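You operate a simulated robot arm through the tools that you are given. There is no shell and no other tool.

The job below is to be done with a simulated two-armed robot. You get a single attempt, and the scene is never put back.

## Task
Clinch the loose copper tab on to the blue element.
Fine: guard fully open, tab on the middle of its top, guard shut, switch on, green button once, switch off. Set down upright: copper tab.

It is judged by the outcome, as a careful person would: the job done as asked, and still so three seconds after it is handed in. It fails if anything else is knocked over, pushed out of place, dropped, spilled or broken.

## Robot
Two 7-joint arms with fingered hands on one trunk that stands fixed in place. Base frame: the origin is at the foot of the trunk, x ahead of it, y to its left, z up. Units: mm, rad, N and s.
The left shoulder is at [60, 186, 1190], the right one opposite. With the tool pointing down near the work surface each hand reaches from about 380 to 800 mm from the base axis, measured 20 degrees to its own side. Payload 3.6 kg a hand.
The TCP of each hand is the grasp point between the finger pads, 26 mm short of the fingertips. In the tool frame z runs along the fingers and y along their closing line. The gripper opens to 88 mm. The gripper's body begins 30 mm behind the TCP. The gripper is a hand of 3 fingers: y runs from the thumb to the fingers, the wrist lies at [-17, -98, -164] in the tool frame, and closing takes about 1.5 s.
Orientation is told as [roll, pitch, yaw] about the base's x, y, z axes, in that order, counted from this pose: with the fingers straight down and the wrist toward the robot, the tool's x, y and z point along [0, 1, 0], [1, 0, 0] and [0, 0, -1] of the base frame.

## Interface
- The arms move only by the tool move_arm. It takes "left_motion", "right_motion" or both (then of equal length, played together; a hand with none holds still); each is a list of rows, each an object (a shift or turn left out is 0, a gripper value left out holds the last) with "delta_pos": the shift along the base's x, y, z in mm, a list of three; "rot": the turn, a rotation vector about the base's x, y, z in rad, a list of three; "fingers": the opening, from 0 (shut) to 1 (fully open). In form: [{"delta_pos": [dx, dy, dz], "rot": [wx, wy, wz], "fingers": fingers}, ...]. A call has 1 to 20 rows; each row shifts and turns the commanded pose from where the row before left it. Rows are played at 5 a second. More than 50 mm and 0.15 rad between two rows, or a gripper value outside its range, and nothing of the call is played. A pose out of reach is approached as far as the arm can. The call stops where the force on the tool passes 60 N (or 10 N more than at its start, if that is more) or the arm is blocked; 0.2 s more then pass. The fingers move at their own pace (about 153 mm/s each) and stop on an object; they squeeze with about 28 N. The grip force told is the motor's: it shows also when the fingers shut on nothing. Time passes only in rows, and 0.2 s behind the last, so rows that do not move let the fingers close. It gives the time, the measured TCP pose, the force on the tool (base axes), the opening and the grip force at its end, in the units of the frame above (readings bear some noise), with the torque about the TCP (base axes, N m) and any sound that the robot's microphone picked up, and new pictures: "views" is both (left out), scene, wrist or none (wrist: the cameras of the hands that moved).
- Cameras (640 x 400 px; columns grow to the right, rows downward): "scene" is now at [215.4, -49.5, 1158.6]; the picture's right is [-0.62, -0.78, 0.00], its down [0.21, -0.17, -0.96] and it looks along [0.75, -0.60, 0.27] (base axes); focal length 214 px, centre (320, 200). "left" rides on the left gripper at [-56, -80, -102] in its tool frame; the picture's right is [-0.73, -0.32, 0.60], its down [0.62, -0.67, 0.41] and it looks along [0.27, 0.68, 0.69] (tool axes); focal length 247 px, centre (320, 200). "right" rides on the right gripper at [56, -80, -102] in its tool frame; the picture's right is [-0.73, 0.32, -0.60], its down [-0.62, -0.66, 0.41] and it looks along [-0.27, 0.68, 0.69] (tool axes); focal length 247 px, centre (320, 200). There is no depth. A picture from a camera that has moved, and an enlarged one, comes with that camera's place and axes in the base frame and with its lens.
- raise_lower(by): slides the trunk up (or, below 0, down) by that many mm; the arms and the scene camera ride with it, the base frame stays. It gives what a move gives, with no picture.
- preshape(shape, hand): the hand has 3 fingers and takes this shape, open, in about a second: jaw (thumb against the fingers, like two jaws); tri (thumb and two fingers); tip (a fingertip pinch); poke (one finger out to press); point (the index stretched); flat (the hand flat); cup (the hand cupped); fist (a fist). The gripper value then closes the fingers along that shape, each until it touches; the sizes above hold for jaw. It gives what a move gives, with no picture.
- aim_head(pan, tilt): turns the head with the scene camera to pan (to the left, within 1.047 rad either way) and tilt (down, from -0.506 to 1.204), counted from straight ahead of the robot. It gives what a move gives, and a new picture of the scene camera.
- enlarge(camera, box): a new picture of the part [left, top, right, bottom] of that camera's present view, enlarged. It takes no simulated time.
- close_job(): hands the job in; it is judged then, once.

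Nothing tells you positions but the pictures and the camera data. Unless the task says otherwise, let go and move clear before handing in.

The tools are called after "Emit:" as name(argument=value, ...) on one line, values as JSON. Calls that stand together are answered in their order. move_arm: Moves the arms, as the interface text tells. Its arguments: {"type":"object","properties":{"left_motion":{"type":"array","items":{"type":"object","properties":{"delta_pos":{"type":"array","items":{"type":"number"}},"rot":{"type":"array","items":{"type":"number"}},"fingers":{"type":"number"}}}},"right_motion":{"type":"array","items":{"type":"object","properties":{"delta_pos":{"type":"array","items":{"type":"number"}},"rot":{"type":"array","items":{"type":"number"}},"fingers":{"type":"number"}}}},"views":{"type":"string","enum":["both","scene","wrist","none"]}},"required":[]} The other tools are called the same way: raise_lower (by) slides the trunk up or down; preshape (shape, hand) gives the hand a shape; aim_head (pan, tilt) turns the head that bears the scene camera; enlarge (camera, box) takes an enlarged picture of a part of a camera's view; close_job () hands the job in.

At the start:

```text
t: 0.0
left_ee_pos: [506.4, -26.7, 1436.9]
left_orientation: [0.0, 0.0, 0.003]
left_wrist_force: [-0.4, -0.4, -0.7]
left_ft_torque: [0.02, 0.02, -0.02]
left_width: 87.5
left_finger_force: 0.1
left_shape: jaw
right_ee_pos: [258.3, -399.7, 1529.3]
right_orientation: [-0.001, 0.0, 0.0]
right_wrist_force: [-0.7, -0.4, 0.1]
right_ft_torque: [-0.01, 0.02, 0.01]
right_width: 87.4
right_finger_force: 0.1
right_shape: jaw
trunk travel left (down, up): [-333.0, 424.0]
head pan, tilt: [-0.675, -0.278]
```

scene: 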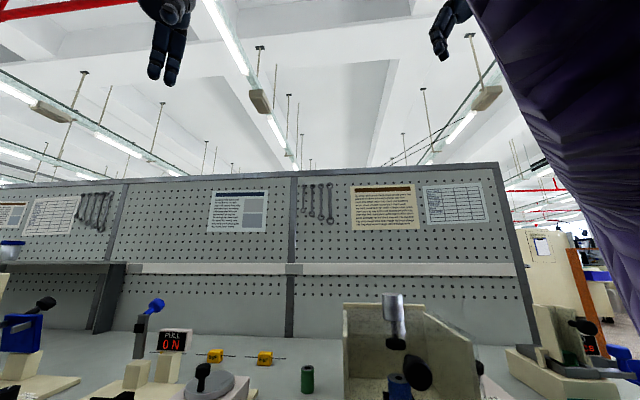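
right: 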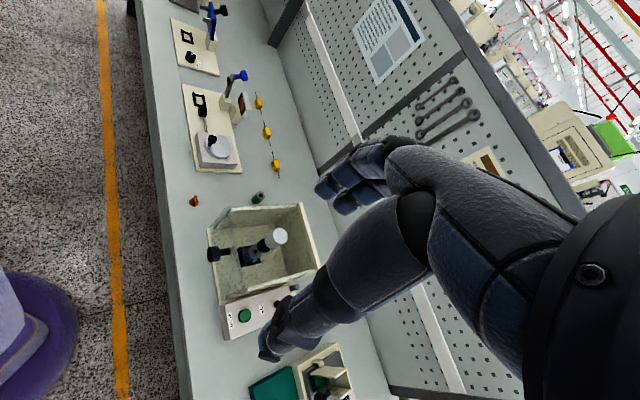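
left: 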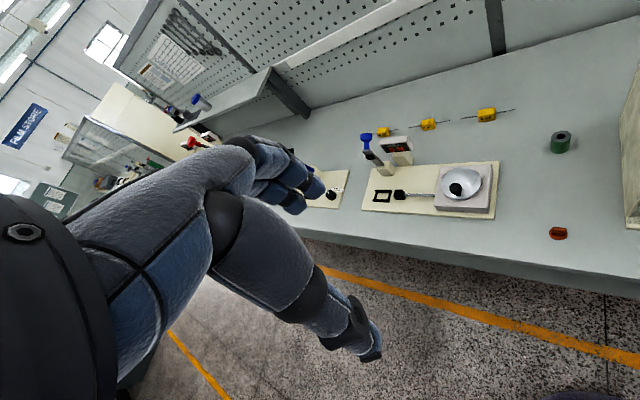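

I see a long workbench with several stations: a lidded dish device, a bin with a press inside it and a green button in front, a small copper-coloured tab on the bench, and a green cylinder. I'll turn the head down to look at the bench before moving anything.

Emit:
aim_head(pan=-0.675, tilt=0.5)

```text
t: 1.1
left_ee_pos: [506.2, -26.7, 1436.7]
left_orientation: [-0.001, 0.001, 0.003]
left_wrist_force: [0.5, 0.2, -0.2]
left_ft_torque: [-0.01, 0.01, 0.03]
left_width: 87.6
left_finger_force: 0.0
left_shape: jaw
right_ee_pos: [258.7, -400.3, 1529.7]
right_orientation: [-0.001, -0.001, 0.001]
right_wrist_force: [0.4, -0.6, 0.4]
right_ft_torque: [0.05, -0.02, -0.01]
right_width: 87.7
right_finger_force: 0.1
right_shape: jaw
trunk travel left (down, up): [-333.0, 424.0]
head pan, tilt: [-0.675, 0.499]
camera scene: at [224.2, -56.5, 1088.8], right [-0.63, -0.78, 0.0], down [-0.37, 0.3, -0.88], along [0.69, -0.55, -0.48], focal length 214 px, centre (320, 200)
```

scene: 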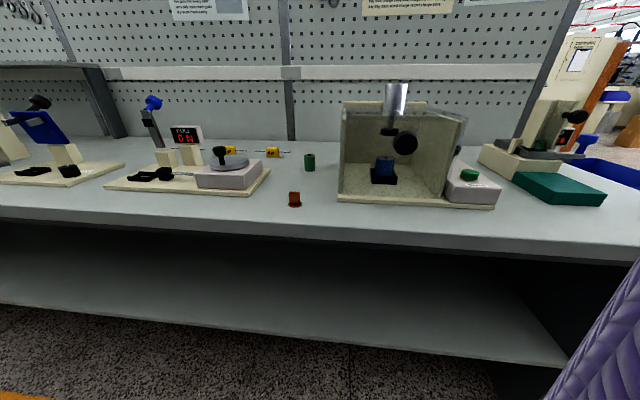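

The press station sits to the right, with a blue element inside a box and a guard, and a green button beside it. A lidded dish station with an "ON" readout is further left. I'll enlarge these to identify the parts.

Emit:
enlarge(camera="scene", box=[320, 70, 520, 220])

Emit:
enlarge(camera="scene", box=[90, 80, 330, 220])

Emit:
enlarge(camera="scene", box=[460, 80, 640, 220])

Emit:
enlarge(camera="right", box=[160, 170, 380, 400])

```text
2.67 times, centred on (420, 145) of scene
camera zoom: at [224.2, -56.5, 1088.8], right [-0.63, -0.78, 0.0], down [-0.37, 0.3, -0.88], along [0.69, -0.55, -0.48], focal length 572 px, centre (53, 347)
```

zoom: 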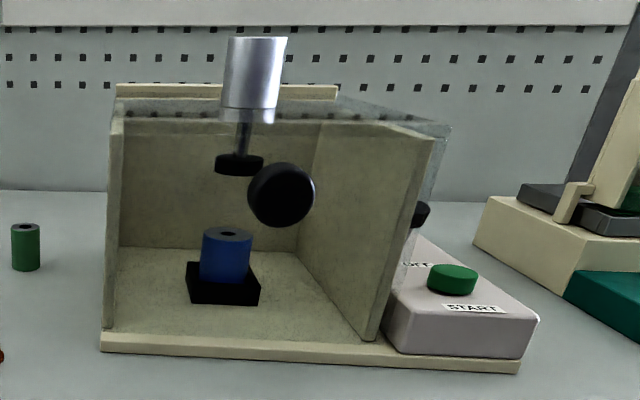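

```text
2.67 times, centred on (210, 150) of scene
camera zoom: at [224.2, -56.5, 1088.8], right [-0.63, -0.78, 0.0], down [-0.37, 0.3, -0.88], along [0.69, -0.55, -0.48], focal length 572 px, centre (613, 333)
```

zoom: 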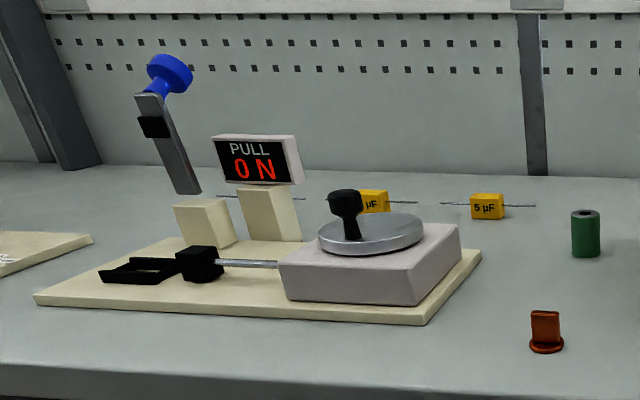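

```text
2.86 times, centred on (550, 150) of scene
camera zoom: at [224.2, -56.5, 1088.8], right [-0.63, -0.78, 0.0], down [-0.37, 0.3, -0.88], along [0.69, -0.55, -0.48], focal length 613 px, centre (-337, 343)
```

zoom: 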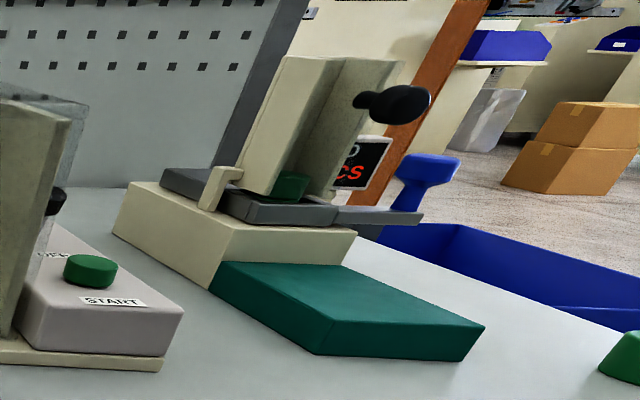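

```text
1.74 times, centred on (270, 285) of right
camera zoom: at [178.2, -341.9, 1632.4], right [0.32, -0.73, 0.6], down [-0.66, -0.62, -0.41], along [0.68, -0.27, -0.69], focal length 430 px, centre (407, 52)
```

zoom: 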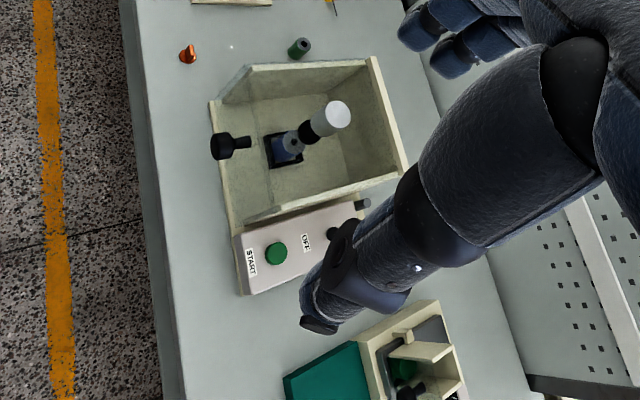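

The press has a clear guard with a black knob at the front, the blue element in a black socket, a START button and an OFF switch. The copper tab stands at about (585, -270) on a bench about 840 mm high. I'll raise the trunk to see how the guard moves and get a steeper view.

Emit:
raise_lower(by=300)

Emit:
aim_head(pan=-0.8, tilt=0.75)

```text
t: 4.1
left_ee_pos: [447.5, -27.4, 1779.2]
left_orientation: [0.001, -0.092, 0.002]
left_wrist_force: [0.3, -0.1, 0.1]
left_ft_torque: [0.0, 0.02, 0.03]
left_width: 87.4
left_finger_force: 0.0
left_shape: jaw
right_ee_pos: [258.3, -400.0, 1829.7]
right_orientation: [0.001, 0.0, -0.001]
right_wrist_force: [-0.6, 0.5, 0.7]
right_ft_torque: [0.0, 0.03, -0.03]
right_width: 87.8
right_finger_force: 0.0
right_shape: jaw
trunk travel left (down, up): [-633.0, 124.0]
head pan, tilt: [-0.675, 0.499]
```

```text
t: 4.9
left_ee_pos: [447.8, -26.1, 1779.1]
left_orientation: [0.0, -0.091, 0.001]
left_wrist_force: [0.1, 0.6, -0.2]
left_ft_torque: [-0.03, 0.01, -0.04]
left_width: 87.8
left_finger_force: 0.0
left_shape: jaw
right_ee_pos: [259.2, -399.8, 1830.4]
right_orientation: [0.0, 0.001, -0.001]
right_wrist_force: [-0.2, 0.1, 0.0]
right_ft_torque: [0.0, 0.02, 0.03]
right_width: 87.4
right_finger_force: 0.0
right_shape: jaw
trunk travel left (down, up): [-633.0, 124.0]
head pan, tilt: [-0.799, 0.75]
camera scene: at [189.7, -59.1, 1379.2], right [-0.72, -0.7, 0.0], down [-0.48, 0.49, -0.73], along [0.51, -0.52, -0.68], focal length 214 px, centre (320, 200)
```

scene: 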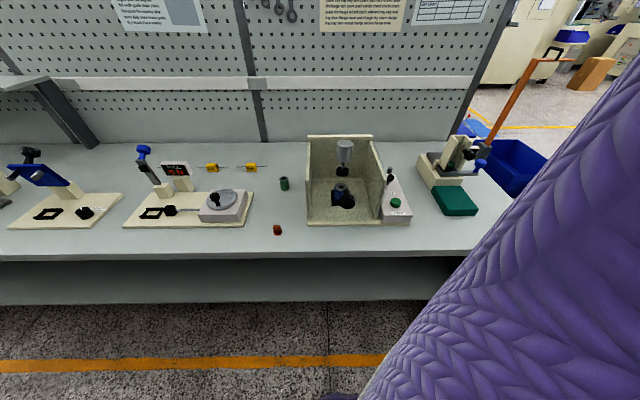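

From above, the open-topped press box, its knob and the green button are clear. I'll enlarge the box and the tab.

Emit:
enlarge(camera="scene", box=[290, 120, 420, 240])

Emit:
enlarge(camera="scene", box=[250, 170, 310, 245])

Emit:
enlarge(camera="right", box=[0, 0, 640, 400])

```text
3.33 times, centred on (355, 180) of scene
camera zoom: at [189.7, -59.1, 1379.2], right [-0.72, -0.7, 0.0], down [-0.48, 0.49, -0.73], along [0.51, -0.52, -0.68], focal length 715 px, centre (203, 267)
```

zoom: 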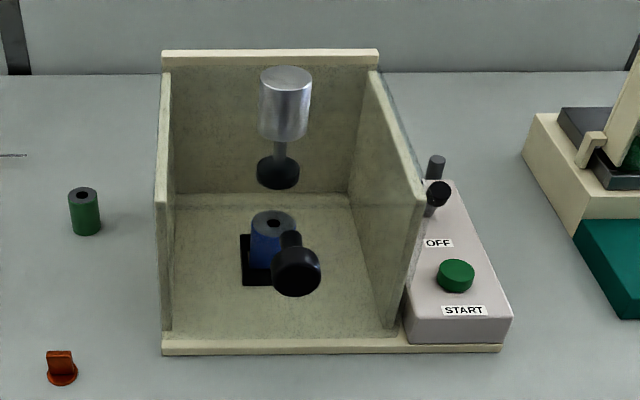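

```text
5.33 times, centred on (280, 208) of scene
camera zoom: at [189.7, -59.1, 1379.2], right [-0.72, -0.7, 0.0], down [-0.48, 0.49, -0.73], along [0.51, -0.52, -0.68], focal length 1144 px, centre (533, 160)
```

zoom: 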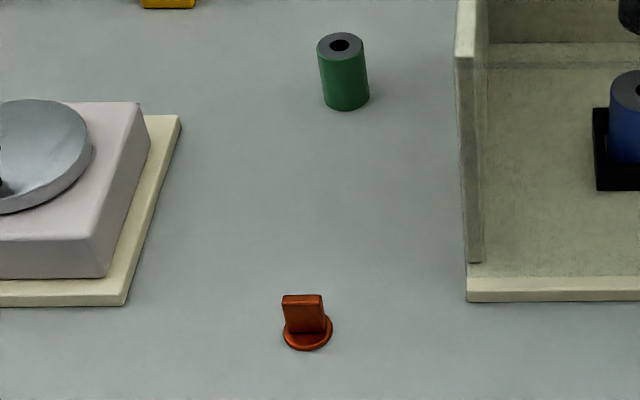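

```text
1.00 times, centred on (320, 200) of right (not enlarged: the box is as wide or as high as the picture)
camera zoom: at [178.2, -342.0, 1932.4], right [0.32, -0.73, 0.6], down [-0.66, -0.62, -0.41], along [0.68, -0.27, -0.69], focal length 247 px, centre (320, 200)
```

zoom: 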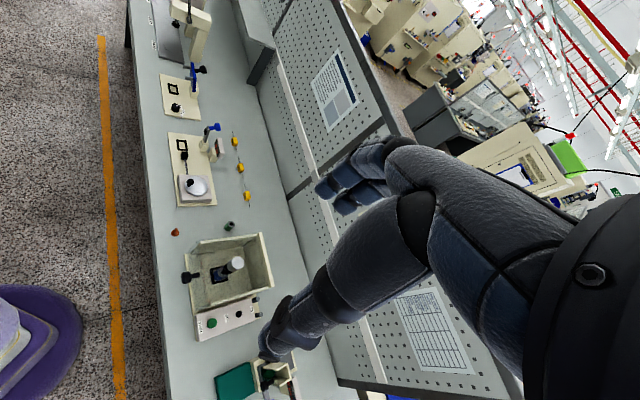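

The box is turned about 45° in the base frame: its front faces the robot along (-0.7, 0.7). The blue element's top is near (524, -503, 927), the knob near (420, -400, 1000) and the tab near (563, -260, 862). Next I'll lower the trunk again and bring the right hand, yawed -45°, to where its camera can study the guard.

Emit:
raise_lower(by=-300)

Emit:
move_arm(right_motion=[{"delta_pos": [16, 11, -38], "rot": [0, 0, -0.0785]}, {"delta_pos": [16, 11, -38], "rot": [0, 0, -0.0785]}, {"delta_pos": [16, 11, -38], "rot": [0, 0, -0.0785]}, {"delta_pos": [16, 11, -38], "rot": [0, 0, -0.0785]}, {"delta_pos": [16, 11, -38], "rot": [0, 0, -0.0785]}, {"delta_pos": [16, 11, -38], "rot": [0, 0, -0.0785]}, {"delta_pos": [16, 11, -38], "rot": [0, 0, -0.0785]}, {"delta_pos": [16, 11, -38], "rot": [0, 0, -0.0785]}, {"delta_pos": [16, 11, -38], "rot": [0, 0, -0.0785]}, {"delta_pos": [16, 11, -38], "rot": [0, 0, -0.0785]}])

```text
t: 7.9
left_ee_pos: [447.5, -26.1, 1479.2]
left_orientation: [0.0, -0.091, 0.001]
left_wrist_force: [0.6, -0.5, 0.0]
left_ft_torque: [-0.02, -0.01, 0.02]
left_width: 87.8
left_finger_force: 0.1
left_shape: jaw
right_ee_pos: [258.2, -400.4, 1530.0]
right_orientation: [0.001, 0.0, 0.0]
right_wrist_force: [-1.6, 0.2, 0.5]
right_ft_torque: [0.01, -0.03, 0.0]
right_width: 87.7
right_finger_force: 0.0
right_shape: jaw
trunk travel left (down, up): [-333.0, 424.0]
head pan, tilt: [-0.799, 0.75]
```

```text
t: 10.1
left_ee_pos: [450.1, -27.0, 1478.1]
left_orientation: [0.0, -0.09, 0.001]
left_wrist_force: [-0.4, 1.0, 0.0]
left_ft_torque: [0.03, 0.04, 0.04]
left_width: 87.7
left_finger_force: 0.1
left_shape: jaw
right_ee_pos: [421.7, -287.2, 1154.7]
right_orientation: [0.001, 0.0, -0.786]
right_wrist_force: [0.6, 0.0, 0.2]
right_ft_torque: [-0.02, 0.02, 0.01]
right_width: 87.9
right_finger_force: 0.1
right_shape: jaw
trunk travel left (down, up): [-333.0, 424.0]
head pan, tilt: [-0.799, 0.75]
camera scene: at [212.3, -59.3, 1066.4], right [-0.72, -0.7, 0.0], down [-0.48, 0.49, -0.73], along [0.51, -0.52, -0.68], focal length 214 px, centre (320, 200)
camera right: at [405.0, -190.6, 1257.1], right [-0.29, -0.74, 0.6], down [-0.91, 0.03, -0.41], along [0.29, -0.67, -0.69], focal length 247 px, centre (320, 200)
```

scene: 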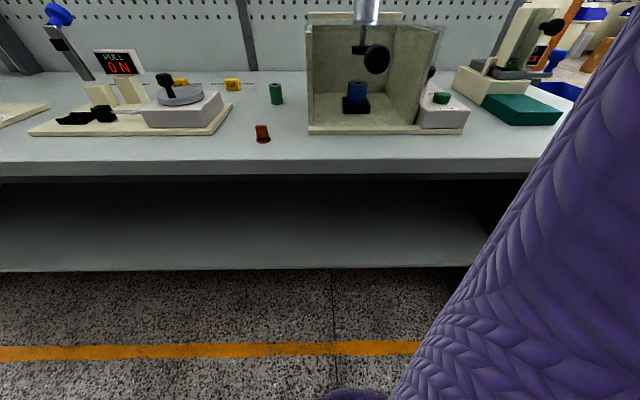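
right: 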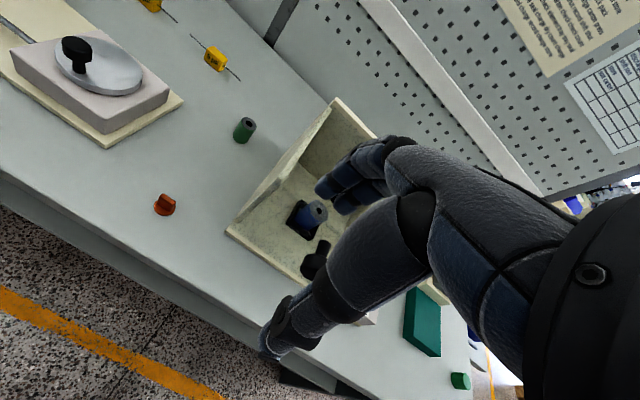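

The right hand partly blocks its own view of the box. I'll enlarge the scene view and the visible part of the wrist view.

Emit:
enlarge(camera="scene", box=[290, 0, 480, 140])

Emit:
enlarge(camera="right", box=[210, 90, 400, 300])

Emit:
enlarge(camera="right", box=[140, 180, 190, 230])

```text
2.86 times, centred on (385, 70) of scene
camera zoom: at [212.3, -59.3, 1066.4], right [-0.72, -0.7, 0.0], down [-0.48, 0.49, -0.73], along [0.51, -0.52, -0.68], focal length 613 px, centre (134, 571)
```

zoom: 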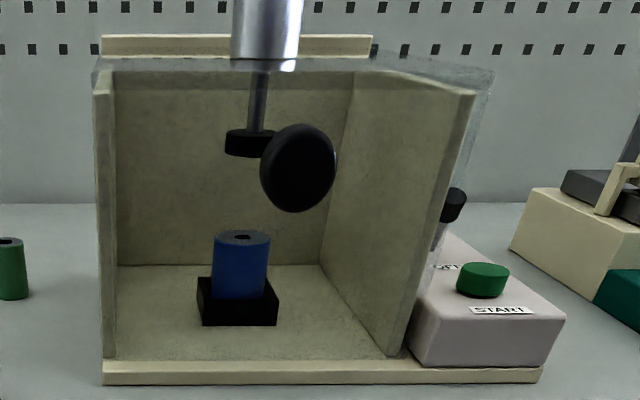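

```text
1.90 times, centred on (305, 195) of right
camera zoom: at [405.0, -190.6, 1257.1], right [-0.29, -0.74, 0.6], down [-0.91, 0.03, -0.41], along [0.29, -0.67, -0.69], focal length 470 px, centre (349, 210)
```

zoom: 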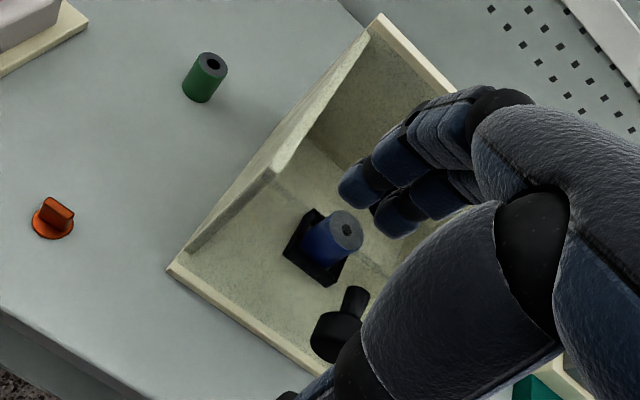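

```text
8.00 times, centred on (165, 205) of right
camera zoom: at [405.0, -190.6, 1257.1], right [-0.29, -0.74, 0.6], down [-0.91, 0.03, -0.41], along [0.29, -0.67, -0.69], focal length 1976 px, centre (1560, 160)
```

zoom: 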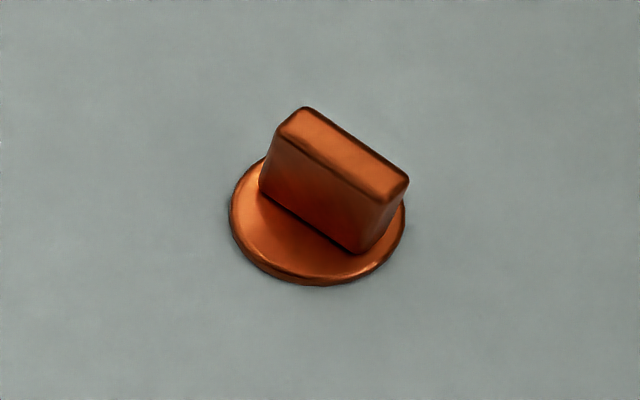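

The tab is a blade on a round flange and stands upright, with its wide side facing the robot. I need to know what the clear guard is, so I'll zoom into its edges.

Emit:
enlarge(camera="scene", box=[390, 5, 470, 95])

Emit:
enlarge(camera="scene", box=[295, 0, 375, 60])

Emit:
enlarge(camera="scene", box=[340, 0, 400, 80])

```text
4.44 times, centred on (430, 50) of scene
camera zoom: at [212.3, -59.3, 1066.4], right [-0.72, -0.7, 0.0], down [-0.48, 0.49, -0.73], along [0.51, -0.52, -0.68], focal length 953 px, centre (-169, 867)
```

zoom: 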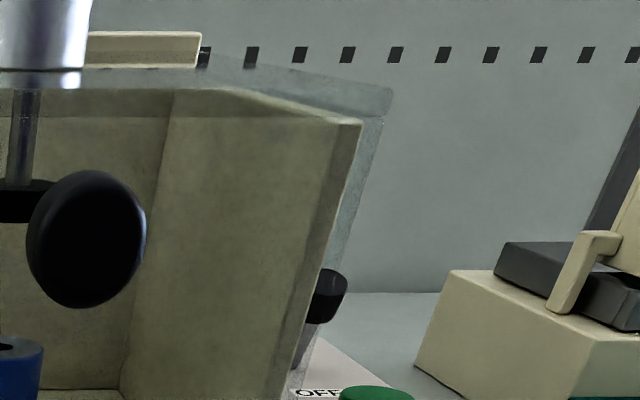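

```text
6.67 times, centred on (335, 30) of scene
camera zoom: at [212.3, -59.3, 1066.4], right [-0.72, -0.7, 0.0], down [-0.48, 0.49, -0.73], along [0.51, -0.52, -0.68], focal length 1430 px, centre (220, 1333)
```

zoom: 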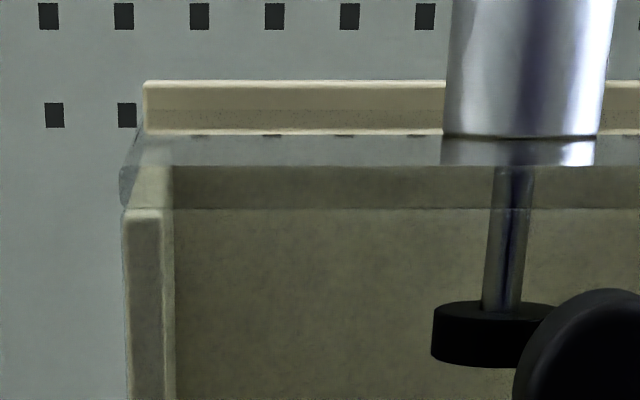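

```text
5.00 times, centred on (370, 40) of scene
camera zoom: at [212.3, -59.3, 1066.4], right [-0.72, -0.7, 0.0], down [-0.48, 0.49, -0.73], along [0.51, -0.52, -0.68], focal length 1072 px, centre (70, 1000)
```

zoom: 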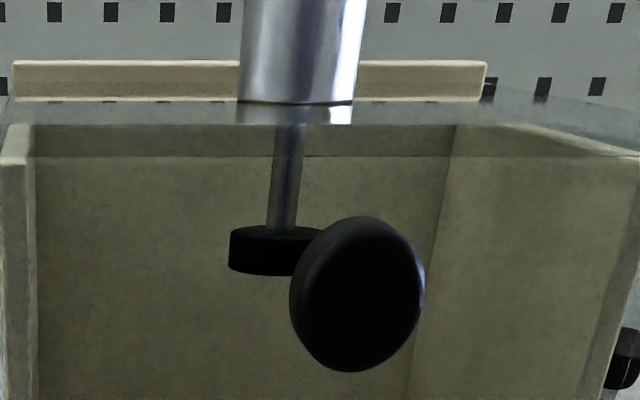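

The clear guard seems to be a hood over the box front and top. I'll shift the right hand to the robot's right so its camera sees the box without the fingers in the way.

Emit:
move_arm(right_motion=[{"delta_pos": [-31, -31, 0]}, {"delta_pos": [-31, -31, 0]}, {"delta_pos": [-31, -31, 0]}, {"delta_pos": [-31, -31, 0]}], views="wrist")

```text
t: 11.1
left_ee_pos: [446.6, -27.1, 1479.7]
left_orientation: [-0.001, -0.093, 0.002]
left_wrist_force: [-0.5, 0.1, 0.6]
left_ft_torque: [-0.02, -0.02, 0.03]
left_width: 87.5
left_finger_force: 0.2
left_shape: jaw
right_ee_pos: [307.4, -422.1, 1162.3]
right_orientation: [0.001, 0.001, -0.784]
right_wrist_force: [0.1, -0.3, 0.2]
right_ft_torque: [-0.04, 0.0, -0.03]
right_width: 87.8
right_finger_force: 0.2
right_shape: jaw
right hand out of reach, approached as far as the arm can: row 3, 4
trunk travel left (down, up): [-333.0, 424.0]
head pan, tilt: [-0.799, 0.75]
camera right: at [290.4, -324.1, 1265.2], right [-0.29, -0.75, 0.6], down [-0.91, 0.03, -0.41], along [0.29, -0.67, -0.69], focal length 247 px, centre (320, 200)
```

right: 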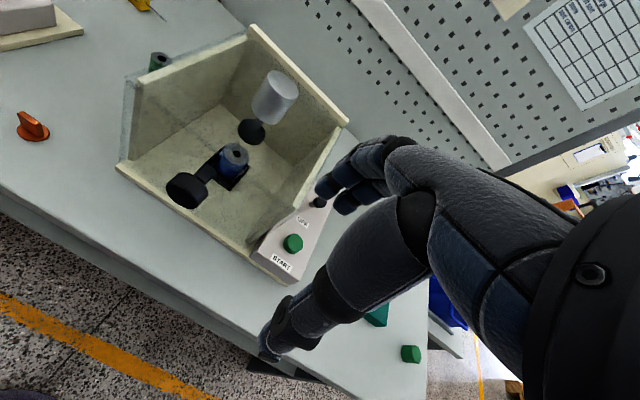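

Now the press box shows well. I'll zoom in on the guard, the switch and the button.

Emit:
enlarge(camera="right", box=[100, 15, 360, 280])

Emit:
enlarge(camera="right", box=[110, 60, 260, 220])

Emit:
enlarge(camera="right", box=[240, 170, 350, 280])

```text
1.51 times, centred on (230, 148) of right
camera zoom: at [290.4, -324.1, 1265.2], right [-0.29, -0.75, 0.6], down [-0.91, 0.03, -0.41], along [0.29, -0.67, -0.69], focal length 373 px, centre (456, 279)
```

zoom: 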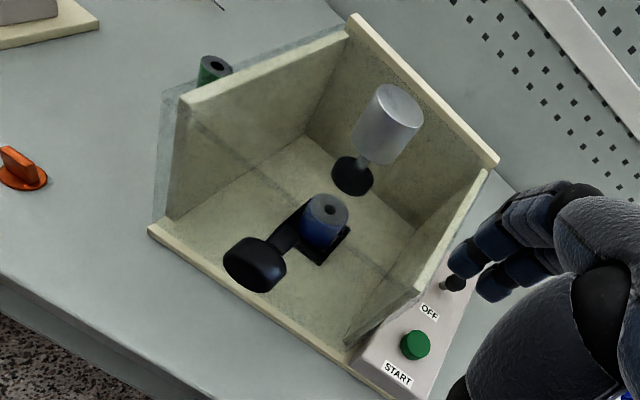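

```text
2.50 times, centred on (185, 140) of right
camera zoom: at [290.4, -324.1, 1265.2], right [-0.29, -0.75, 0.6], down [-0.91, 0.03, -0.41], along [0.29, -0.67, -0.69], focal length 617 px, centre (658, 350)
```

zoom: 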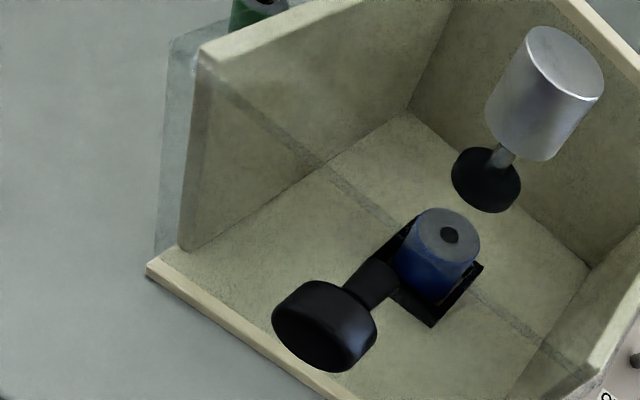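

```text
3.64 times, centred on (295, 225) of right
camera zoom: at [290.4, -324.1, 1265.2], right [-0.29, -0.75, 0.6], down [-0.91, 0.03, -0.41], along [0.29, -0.67, -0.69], focal length 898 px, centre (411, 109)
```

zoom: 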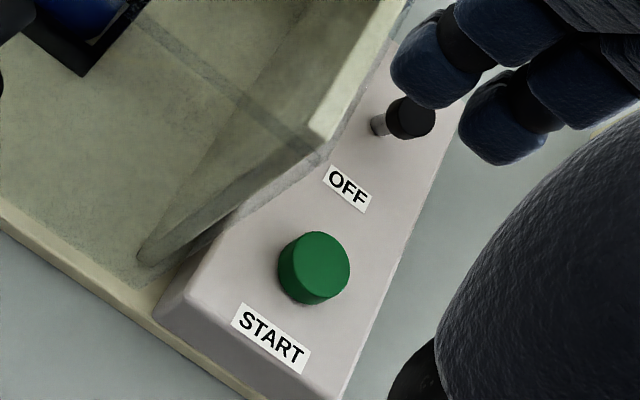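

The glass has a front pane and side panes outside the walls, and the knob stem attaches to the front pane. I still need to see the hinge or slide, so I'll raise the trunk and zoom in from above.

Emit:
raise_lower(by=400)

Emit:
aim_head(pan=-0.8, tilt=0.85)

Emit:
enlarge(camera="scene", box=[300, 110, 400, 200])

```text
t: 14.9
left_ee_pos: [448.3, -25.8, 1877.9]
left_orientation: [0.001, -0.089, 0.004]
left_wrist_force: [0.2, -0.5, -0.6]
left_ft_torque: [0.0, -0.03, -0.03]
left_width: 87.7
left_finger_force: 0.0
left_shape: jaw
right_ee_pos: [307.7, -421.0, 1558.9]
right_orientation: [0.002, 0.0, -0.787]
right_wrist_force: [0.4, 0.2, 0.7]
right_ft_torque: [0.03, 0.02, -0.01]
right_width: 87.9
right_finger_force: 0.1
right_shape: jaw
trunk travel left (down, up): [-733.0, 24.0]
head pan, tilt: [-0.799, 0.75]
```

```text
t: 15.6
left_ee_pos: [446.7, -26.4, 1877.1]
left_orientation: [0.0, -0.09, 0.001]
left_wrist_force: [0.4, -0.4, 0.5]
left_ft_torque: [0.0, -0.01, -0.02]
left_width: 87.9
left_finger_force: 0.1
left_shape: jaw
right_ee_pos: [307.3, -420.9, 1558.0]
right_orientation: [0.0, -0.001, -0.787]
right_wrist_force: [0.6, -0.1, -0.2]
right_ft_torque: [0.0, -0.01, 0.03]
right_width: 87.8
right_finger_force: 0.1
right_shape: jaw
trunk travel left (down, up): [-733.0, 24.0]
head pan, tilt: [-0.799, 0.85]
camera scene: at [185.7, -55.8, 1471.5], right [-0.72, -0.7, 0.0], down [-0.52, 0.54, -0.66], along [0.46, -0.47, -0.75], focal length 214 px, centre (320, 200)
```

scene: 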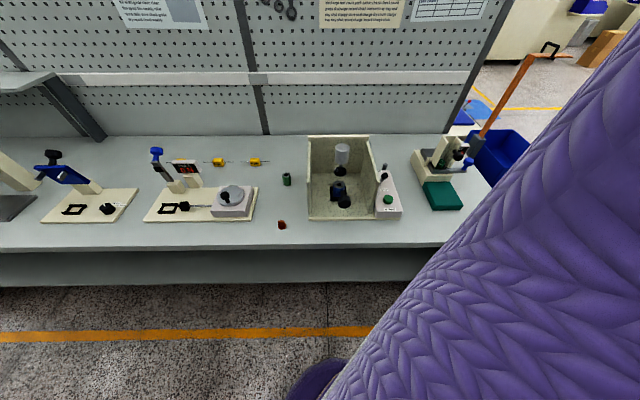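

```text
4.44 times, centred on (350, 155) of scene
camera zoom: at [185.7, -55.8, 1471.5], right [-0.72, -0.7, 0.0], down [-0.52, 0.54, -0.66], along [0.46, -0.47, -0.75], focal length 953 px, centre (187, 400)
```

zoom: 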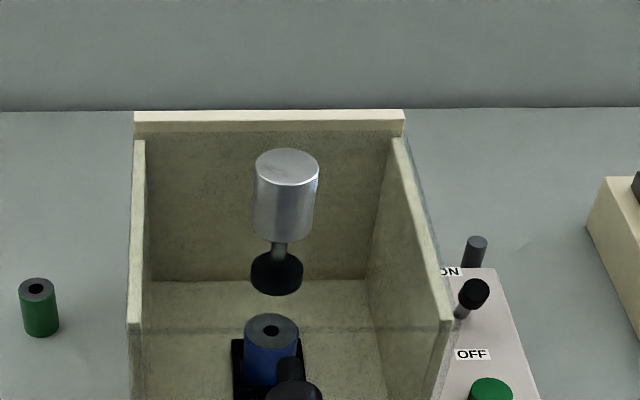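

The switch has an ON label at the back and OFF at the front, with a black-headed lever between them. I'll zoom on that, the back of the box, and the tab.

Emit:
enlarge(camera="scene", box=[365, 150, 410, 220])

Emit:
enlarge(camera="scene", box=[300, 170, 400, 225])

Emit:
enlarge(camera="scene", box=[300, 125, 385, 180])

Emit:
enlarge(camera="scene", box=[265, 205, 305, 235])

```text
5.71 times, centred on (388, 185) of scene
camera zoom: at [185.7, -55.8, 1471.5], right [-0.72, -0.7, 0.0], down [-0.52, 0.54, -0.66], along [0.46, -0.47, -0.75], focal length 1226 px, centre (-66, 286)
```

zoom: 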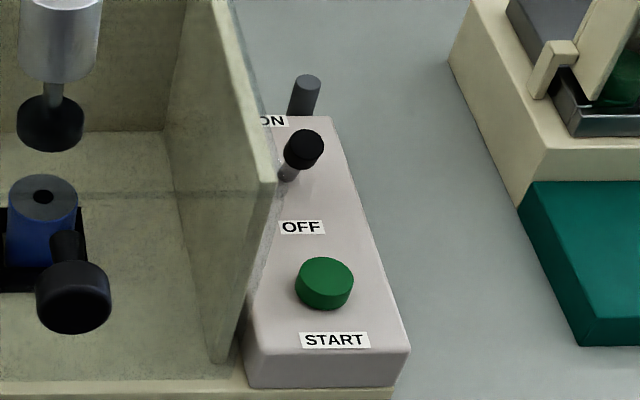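

```text
6.40 times, centred on (350, 198) of scene
camera zoom: at [185.7, -55.8, 1471.5], right [-0.72, -0.7, 0.0], down [-0.52, 0.54, -0.66], along [0.46, -0.47, -0.75], focal length 1373 px, centre (128, 216)
```

zoom: 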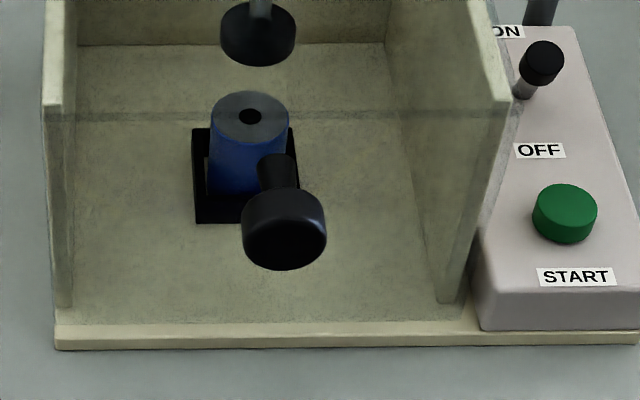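

```text
7.27 times, centred on (342, 152) of scene
camera zoom: at [185.7, -55.8, 1471.5], right [-0.72, -0.7, 0.0], down [-0.52, 0.54, -0.66], along [0.46, -0.47, -0.75], focal length 1560 px, centre (156, 546)
```

zoom: 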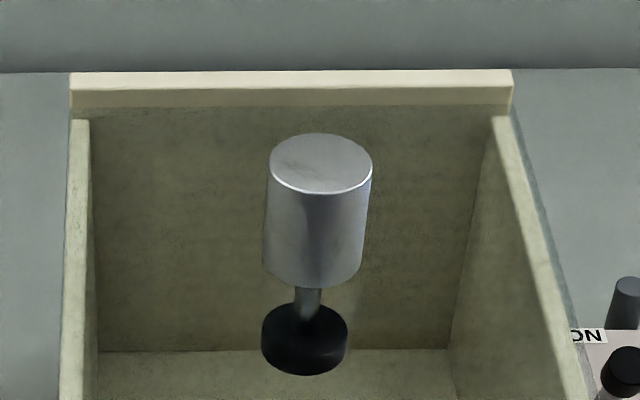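

```text
13.33 times, centred on (285, 220) of scene
camera zoom: at [185.7, -55.8, 1471.5], right [-0.72, -0.7, 0.0], down [-0.52, 0.54, -0.66], along [0.46, -0.47, -0.75], focal length 2860 px, centre (787, -67)
```

zoom: 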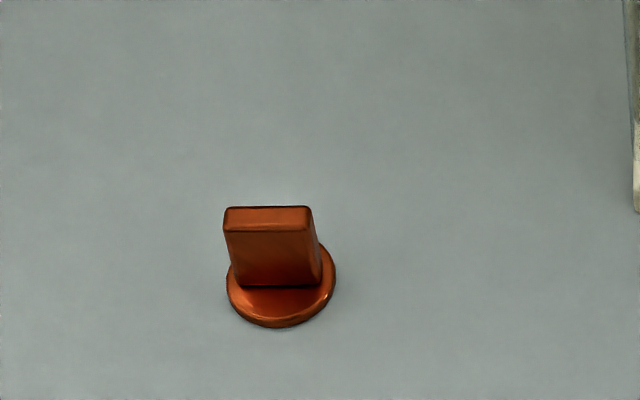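

The box, ram, switch and tab are now located: knob centre about (417, -395, 1001), element top (519, -495, 932), ram disc about 985 and tab (567, -262, 862). I want a look at my own hand before planning the grasp, so I'll turn the head to it.

Emit:
aim_head(pan=-1.0, tilt=-0.15)

Emit:
enlarge(camera="right", box=[240, 100, 480, 380])

```text
t: 16.9
left_ee_pos: [447.6, -27.3, 1879.1]
left_orientation: [-0.001, -0.092, 0.002]
left_wrist_force: [-0.2, 0.5, 0.1]
left_ft_torque: [-0.01, -0.04, 0.02]
left_width: 87.8
left_finger_force: 0.1
left_shape: jaw
right_ee_pos: [308.3, -419.4, 1559.2]
right_orientation: [0.0, 0.0, -0.785]
right_wrist_force: [0.6, 0.3, 0.1]
right_ft_torque: [-0.01, 0.02, 0.0]
right_width: 87.9
right_finger_force: 0.0
right_shape: jaw
trunk travel left (down, up): [-733.0, 24.0]
head pan, tilt: [-1.0, -0.15]
camera scene: at [177.3, -71.5, 1560.7], right [-0.84, -0.54, 0.0], down [0.08, -0.12, -0.99], along [0.53, -0.83, 0.15], focal length 214 px, centre (320, 200)
```

scene: 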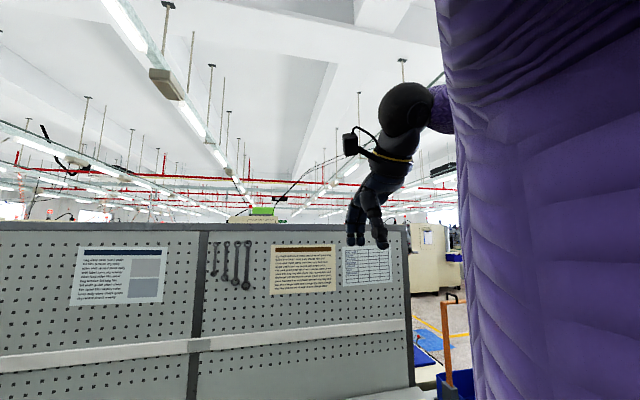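

```text
1.43 times, centred on (360, 240) of right
camera zoom: at [290.5, -322.8, 1662.3], right [-0.29, -0.74, 0.6], down [-0.91, 0.03, -0.41], along [0.29, -0.67, -0.69], focal length 353 px, centre (263, 143)
```

zoom: 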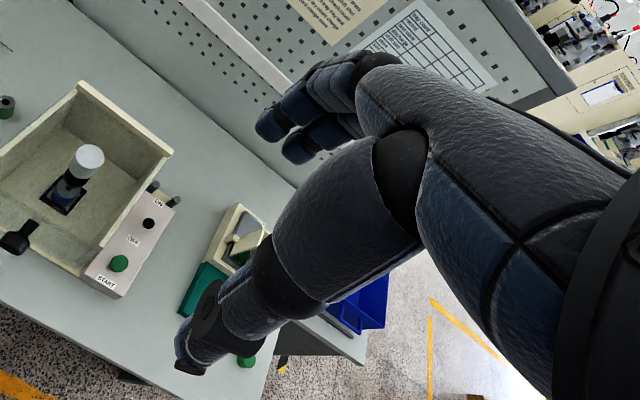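

Emit:
enlarge(camera="scene", box=[320, 70, 450, 260])

Emit:
enlarge(camera="right", box=[80, 100, 260, 280])

```text
2.11 times, centred on (385, 165) of scene
camera zoom: at [177.3, -71.5, 1560.7], right [-0.84, -0.54, 0.0], down [0.08, -0.12, -0.99], along [0.53, -0.83, 0.15], focal length 452 px, centre (183, 274)
```

zoom: 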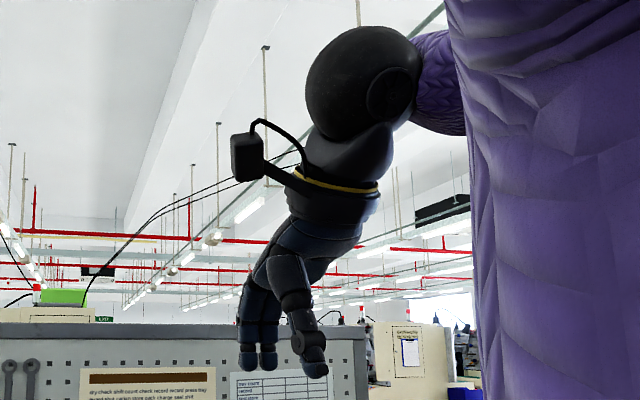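

```text
2.22 times, centred on (170, 190) of right
camera zoom: at [290.5, -322.8, 1662.3], right [-0.29, -0.74, 0.6], down [-0.91, 0.03, -0.41], along [0.29, -0.67, -0.69], focal length 549 px, centre (653, 222)
```

zoom: 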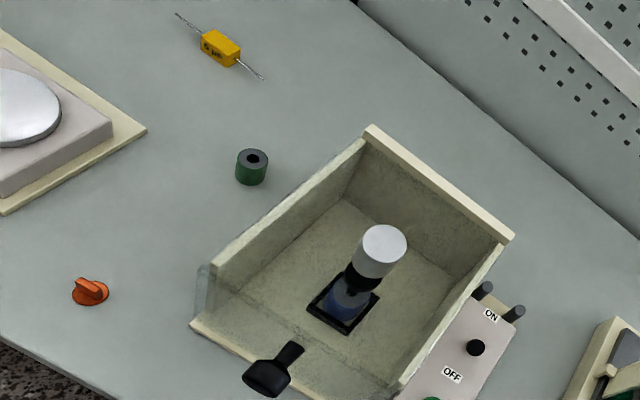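

The hand has two fingers facing a thumb, and it points down with the wrist above. To use the knob and reach under the ram, I want the fingers pointing forward into the box (along -45°) and closing sideways. I'll set the trunk to a middle height and reorient in free space in front of the knob.

Emit:
raise_lower(by=-250)

Emit:
aim_head(pan=-0.75, tilt=0.6)

Emit:
move_arm(right_motion=[{"delta_pos": [6, 2, -10], "rot": [-0.114, 0, 0.0806]}, {"delta_pos": [6, 2, -10], "rot": [-0.114, 0, 0.0806]}, {"delta_pos": [6, 2, -10], "rot": [-0.114, 0, 0.0806]}, {"delta_pos": [6, 2, -10], "rot": [-0.114, 0, 0.0806]}, {"delta_pos": [6, 2, -10], "rot": [-0.114, 0, 0.0806]}, {"delta_pos": [6, 2, -10], "rot": [-0.114, 0, 0.0806]}, {"delta_pos": [6, 2, -10], "rot": [-0.114, 0, 0.0806]}])

```text
t: 19.4
left_ee_pos: [446.9, -25.7, 1627.9]
left_orientation: [-0.002, -0.092, 0.004]
left_wrist_force: [0.6, 0.4, 0.2]
left_ft_torque: [-0.01, 0.02, 0.04]
left_width: 87.6
left_finger_force: 0.0
left_shape: jaw
right_ee_pos: [307.2, -420.5, 1309.5]
right_orientation: [-0.001, 0.0, -0.786]
right_wrist_force: [0.7, -0.1, 0.2]
right_ft_torque: [-0.02, -0.01, 0.03]
right_width: 87.6
right_finger_force: 0.1
right_shape: jaw
trunk travel left (down, up): [-483.0, 274.0]
head pan, tilt: [-1.0, -0.15]
```

```text
t: 20.5
left_ee_pos: [447.4, -26.5, 1627.2]
left_orientation: [-0.003, -0.091, 0.001]
left_wrist_force: [-0.2, 0.0, 0.8]
left_ft_torque: [0.03, 0.0, 0.01]
left_width: 87.5
left_finger_force: 0.0
left_shape: jaw
right_ee_pos: [306.9, -421.0, 1309.9]
right_orientation: [0.001, 0.0, -0.786]
right_wrist_force: [-0.4, -0.2, 0.4]
right_ft_torque: [0.04, 0.01, 0.01]
right_width: 87.9
right_finger_force: 0.1
right_shape: jaw
trunk travel left (down, up): [-483.0, 274.0]
head pan, tilt: [-0.75, 0.6]
camera scene: at [202.0, -60.0, 1238.8], right [-0.68, -0.73, 0.0], down [-0.41, 0.39, -0.83], along [0.6, -0.56, -0.56], focal length 214 px, centre (320, 200)
```

scene: 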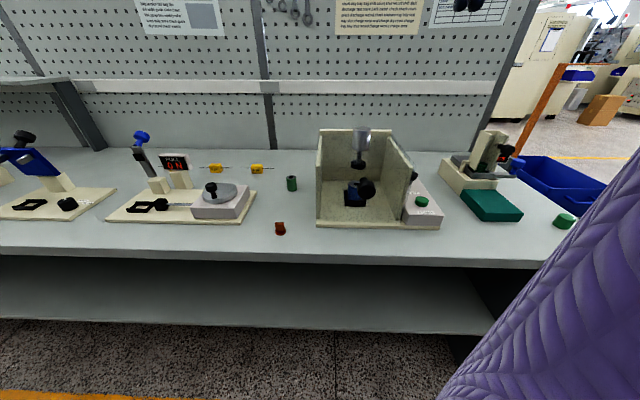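

```text
t: 22.1
left_ee_pos: [448.3, -26.5, 1628.4]
left_orientation: [-0.001, -0.092, 0.002]
left_wrist_force: [1.3, 0.3, 0.9]
left_ft_torque: [0.02, 0.03, -0.01]
left_width: 87.6
left_finger_force: 0.2
left_shape: jaw
right_ee_pos: [396.7, -424.1, 1254.2]
right_orientation: [-0.725, -0.336, -0.056]
right_wrist_force: [0.1, -0.4, 0.1]
right_ft_torque: [-0.04, -0.02, 0.01]
right_width: 87.8
right_finger_force: 0.1
right_shape: jaw
right hand out of reach, approached as far as the arm can: row 2, 3, 4, 5, 6, 7
trunk travel left (down, up): [-483.0, 274.0]
head pan, tilt: [-0.75, 0.6]
camera scene: at [202.4, -60.0, 1238.6], right [-0.68, -0.73, 0.0], down [-0.41, 0.39, -0.82], along [0.6, -0.56, -0.57], focal length 214 px, centre (320, 200)
camera right: at [314.5, -307.0, 1263.9], right [-0.02, -0.15, 0.99], down [-0.7, -0.7, -0.12], along [0.71, -0.7, -0.09], focal length 247 px, centre (320, 200)
```

scene: 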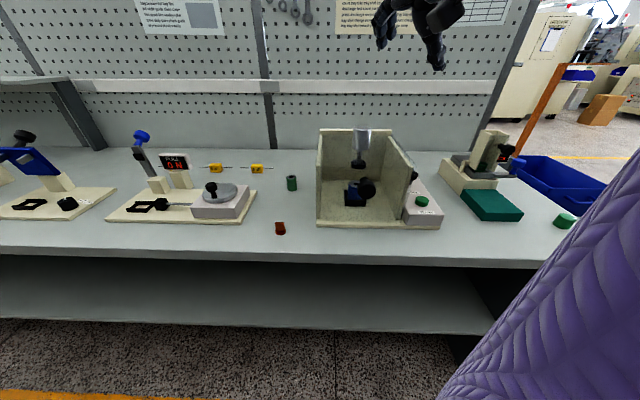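
right: 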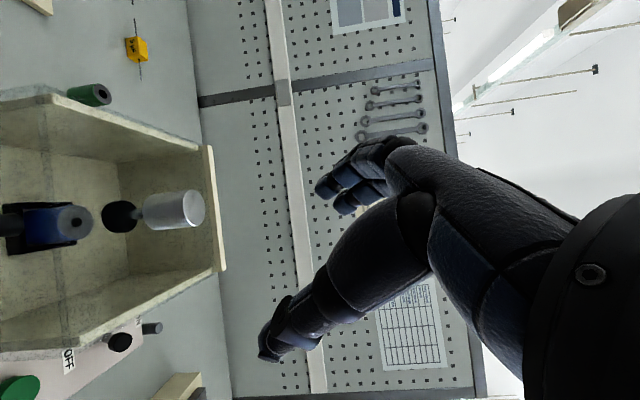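

The arm couldn't fold in that close to the body, but it holds a good free position with a clear view of the box. I'll keep turning the fingers forward while coming down in front of the knob.

Emit:
move_arm(right_motion=[{"delta_pos": [-4, 8, -38], "rot": [-0.114, 0, 0.0806]}, {"delta_pos": [-4, 8, -38], "rot": [-0.114, 0, 0.0806]}, {"delta_pos": [-4, 8, -38], "rot": [-0.114, 0, 0.0806]}, {"delta_pos": [-4, 8, -38], "rot": [-0.114, 0, 0.0806]}])

```text
t: 23.1
left_ee_pos: [449.2, -26.5, 1628.0]
left_orientation: [-0.001, -0.092, 0.001]
left_wrist_force: [-0.2, 0.2, -0.1]
left_ft_torque: [0.02, 0.01, 0.02]
left_width: 87.7
left_finger_force: 0.2
left_shape: jaw
right_ee_pos: [389.4, -401.4, 1101.7]
right_orientation: [-1.189, -0.258, 0.403]
right_wrist_force: [1.3, 1.2, 0.7]
right_ft_torque: [-0.02, 0.01, -0.06]
right_width: 88.3
right_finger_force: 0.0
right_shape: jaw
right hand out of reach, approached as far as the arm can: row 1, 4
trunk travel left (down, up): [-483.0, 274.0]
head pan, tilt: [-0.75, 0.6]
camera scene: at [203.2, -60.2, 1238.5], right [-0.68, -0.73, 0.0], down [-0.41, 0.39, -0.82], along [0.6, -0.56, -0.57], focal length 214 px, centre (320, 200)
camera right: at [276.8, -321.4, 1068.5], right [-0.04, 0.29, 0.96], down [-0.45, -0.86, 0.24], along [0.89, -0.42, 0.17], focal length 247 px, centre (320, 200)
```

scene: 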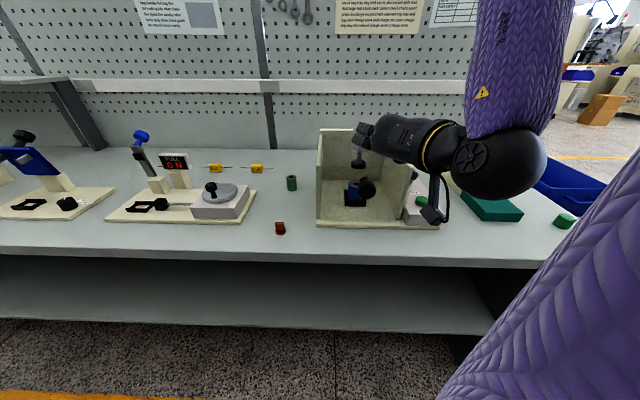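
right: 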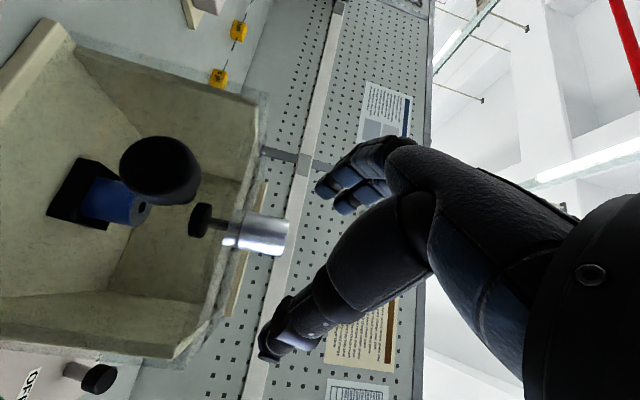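

The fingers now point mostly forward, and the wrist camera (below the hand) sees the guard well. I'll zoom there to understand the guard's edges.

Emit:
enlarge(camera="right", box=[0, 10, 320, 400])

Emit:
enlarge(camera="right", box=[110, 60, 310, 260])

Emit:
enlarge(camera="scene", box=[300, 100, 560, 250])

```text
1.03 times, centred on (160, 205) of right (not enlarged: the box is as wide or as high as the picture)
camera zoom: at [276.8, -321.4, 1068.5], right [-0.04, 0.29, 0.96], down [-0.45, -0.86, 0.24], along [0.89, -0.42, 0.17], focal length 253 px, centre (484, 195)
```

zoom: 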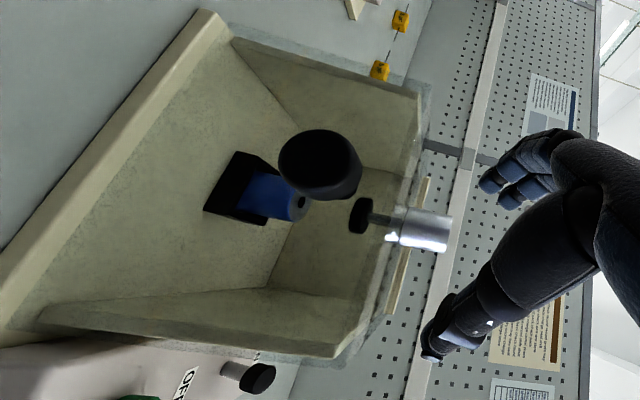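

```text
2.00 times, centred on (210, 160) of right
camera zoom: at [276.8, -321.4, 1068.5], right [-0.04, 0.29, 0.96], down [-0.45, -0.86, 0.24], along [0.89, -0.42, 0.17], focal length 494 px, centre (540, 280)
```

zoom: 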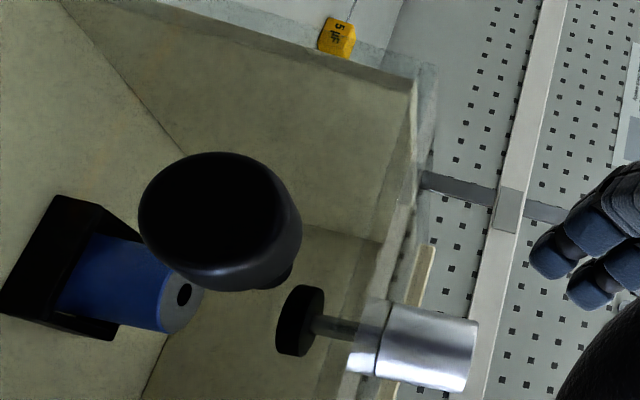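

```text
2.46 times, centred on (430, 175) of scene
camera zoom: at [203.2, -60.2, 1238.5], right [-0.68, -0.73, 0.0], down [-0.41, 0.39, -0.82], along [0.6, -0.56, -0.57], focal length 528 px, centre (49, 262)
```

zoom: 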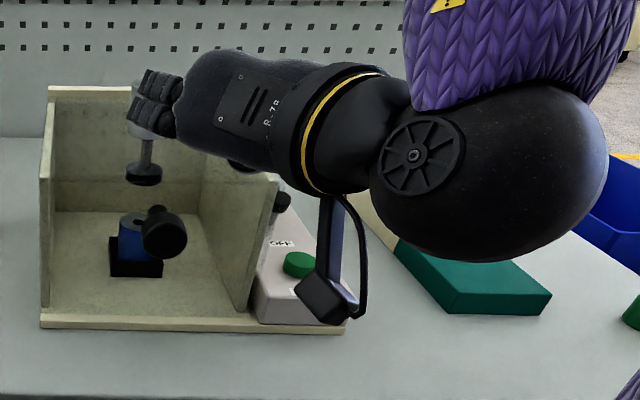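

The guard is a clear hood whose front pane carries the knob. I'll back off a little, finish the turn, and drop to knob height just in front of it.

Emit:
move_arm(right_motion=[{"delta_pos": [-8, 26, 0], "rot": [-0.114, 0, 0.0806]}, {"delta_pos": [-8, 26, -10], "rot": [-0.114, 0, 0.0806]}, {"delta_pos": [0, 0, -45], "rot": [-0.114, 0, 0.0806]}, {"delta_pos": [0, 0, -45], "rot": [-0.114, 0, 0.0806]}])

```text
t: 24.1
left_ee_pos: [446.8, -27.1, 1628.9]
left_orientation: [0.0, -0.092, 0.002]
left_wrist_force: [0.4, -0.1, 0.0]
left_ft_torque: [-0.02, -0.04, -0.01]
left_width: 87.5
left_finger_force: 0.1
left_shape: jaw
right_ee_pos: [374.5, -388.0, 1133.7]
right_orientation: [-1.571, 0.001, 0.788]
right_wrist_force: [-0.3, -0.8, -0.2]
right_ft_torque: [-0.02, 0.02, -0.02]
right_width: 88.0
right_finger_force: 0.0
right_shape: jaw
right hand out of reach, approached as far as the arm can: row 1, 2, 3, 4
trunk travel left (down, up): [-483.0, 274.0]
head pan, tilt: [-0.75, 0.6]
camera scene: at [201.9, -60.2, 1238.7], right [-0.68, -0.73, 0.0], down [-0.41, 0.39, -0.82], along [0.6, -0.56, -0.57], focal length 214 px, centre (320, 200)
camera right: at [245.4, -369.4, 1077.6], right [-0.2, 0.65, 0.73], down [-0.18, -0.76, 0.62], along [0.96, -0.01, 0.27], focal length 247 px, centre (320, 200)
```

scene: 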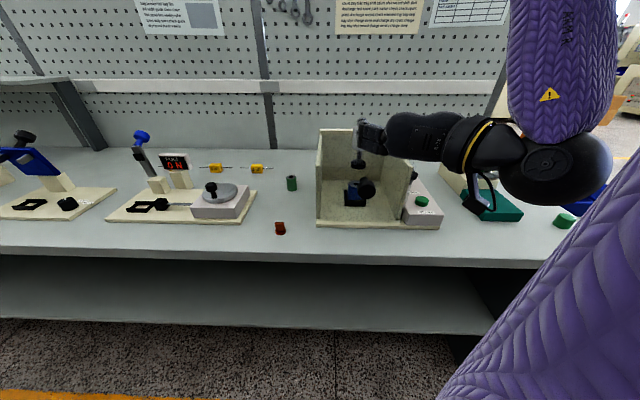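
right: 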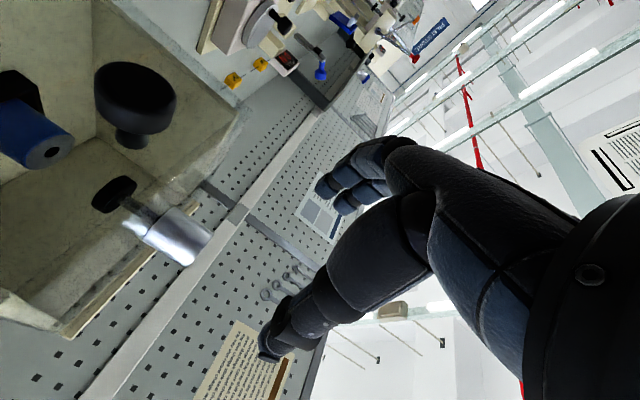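

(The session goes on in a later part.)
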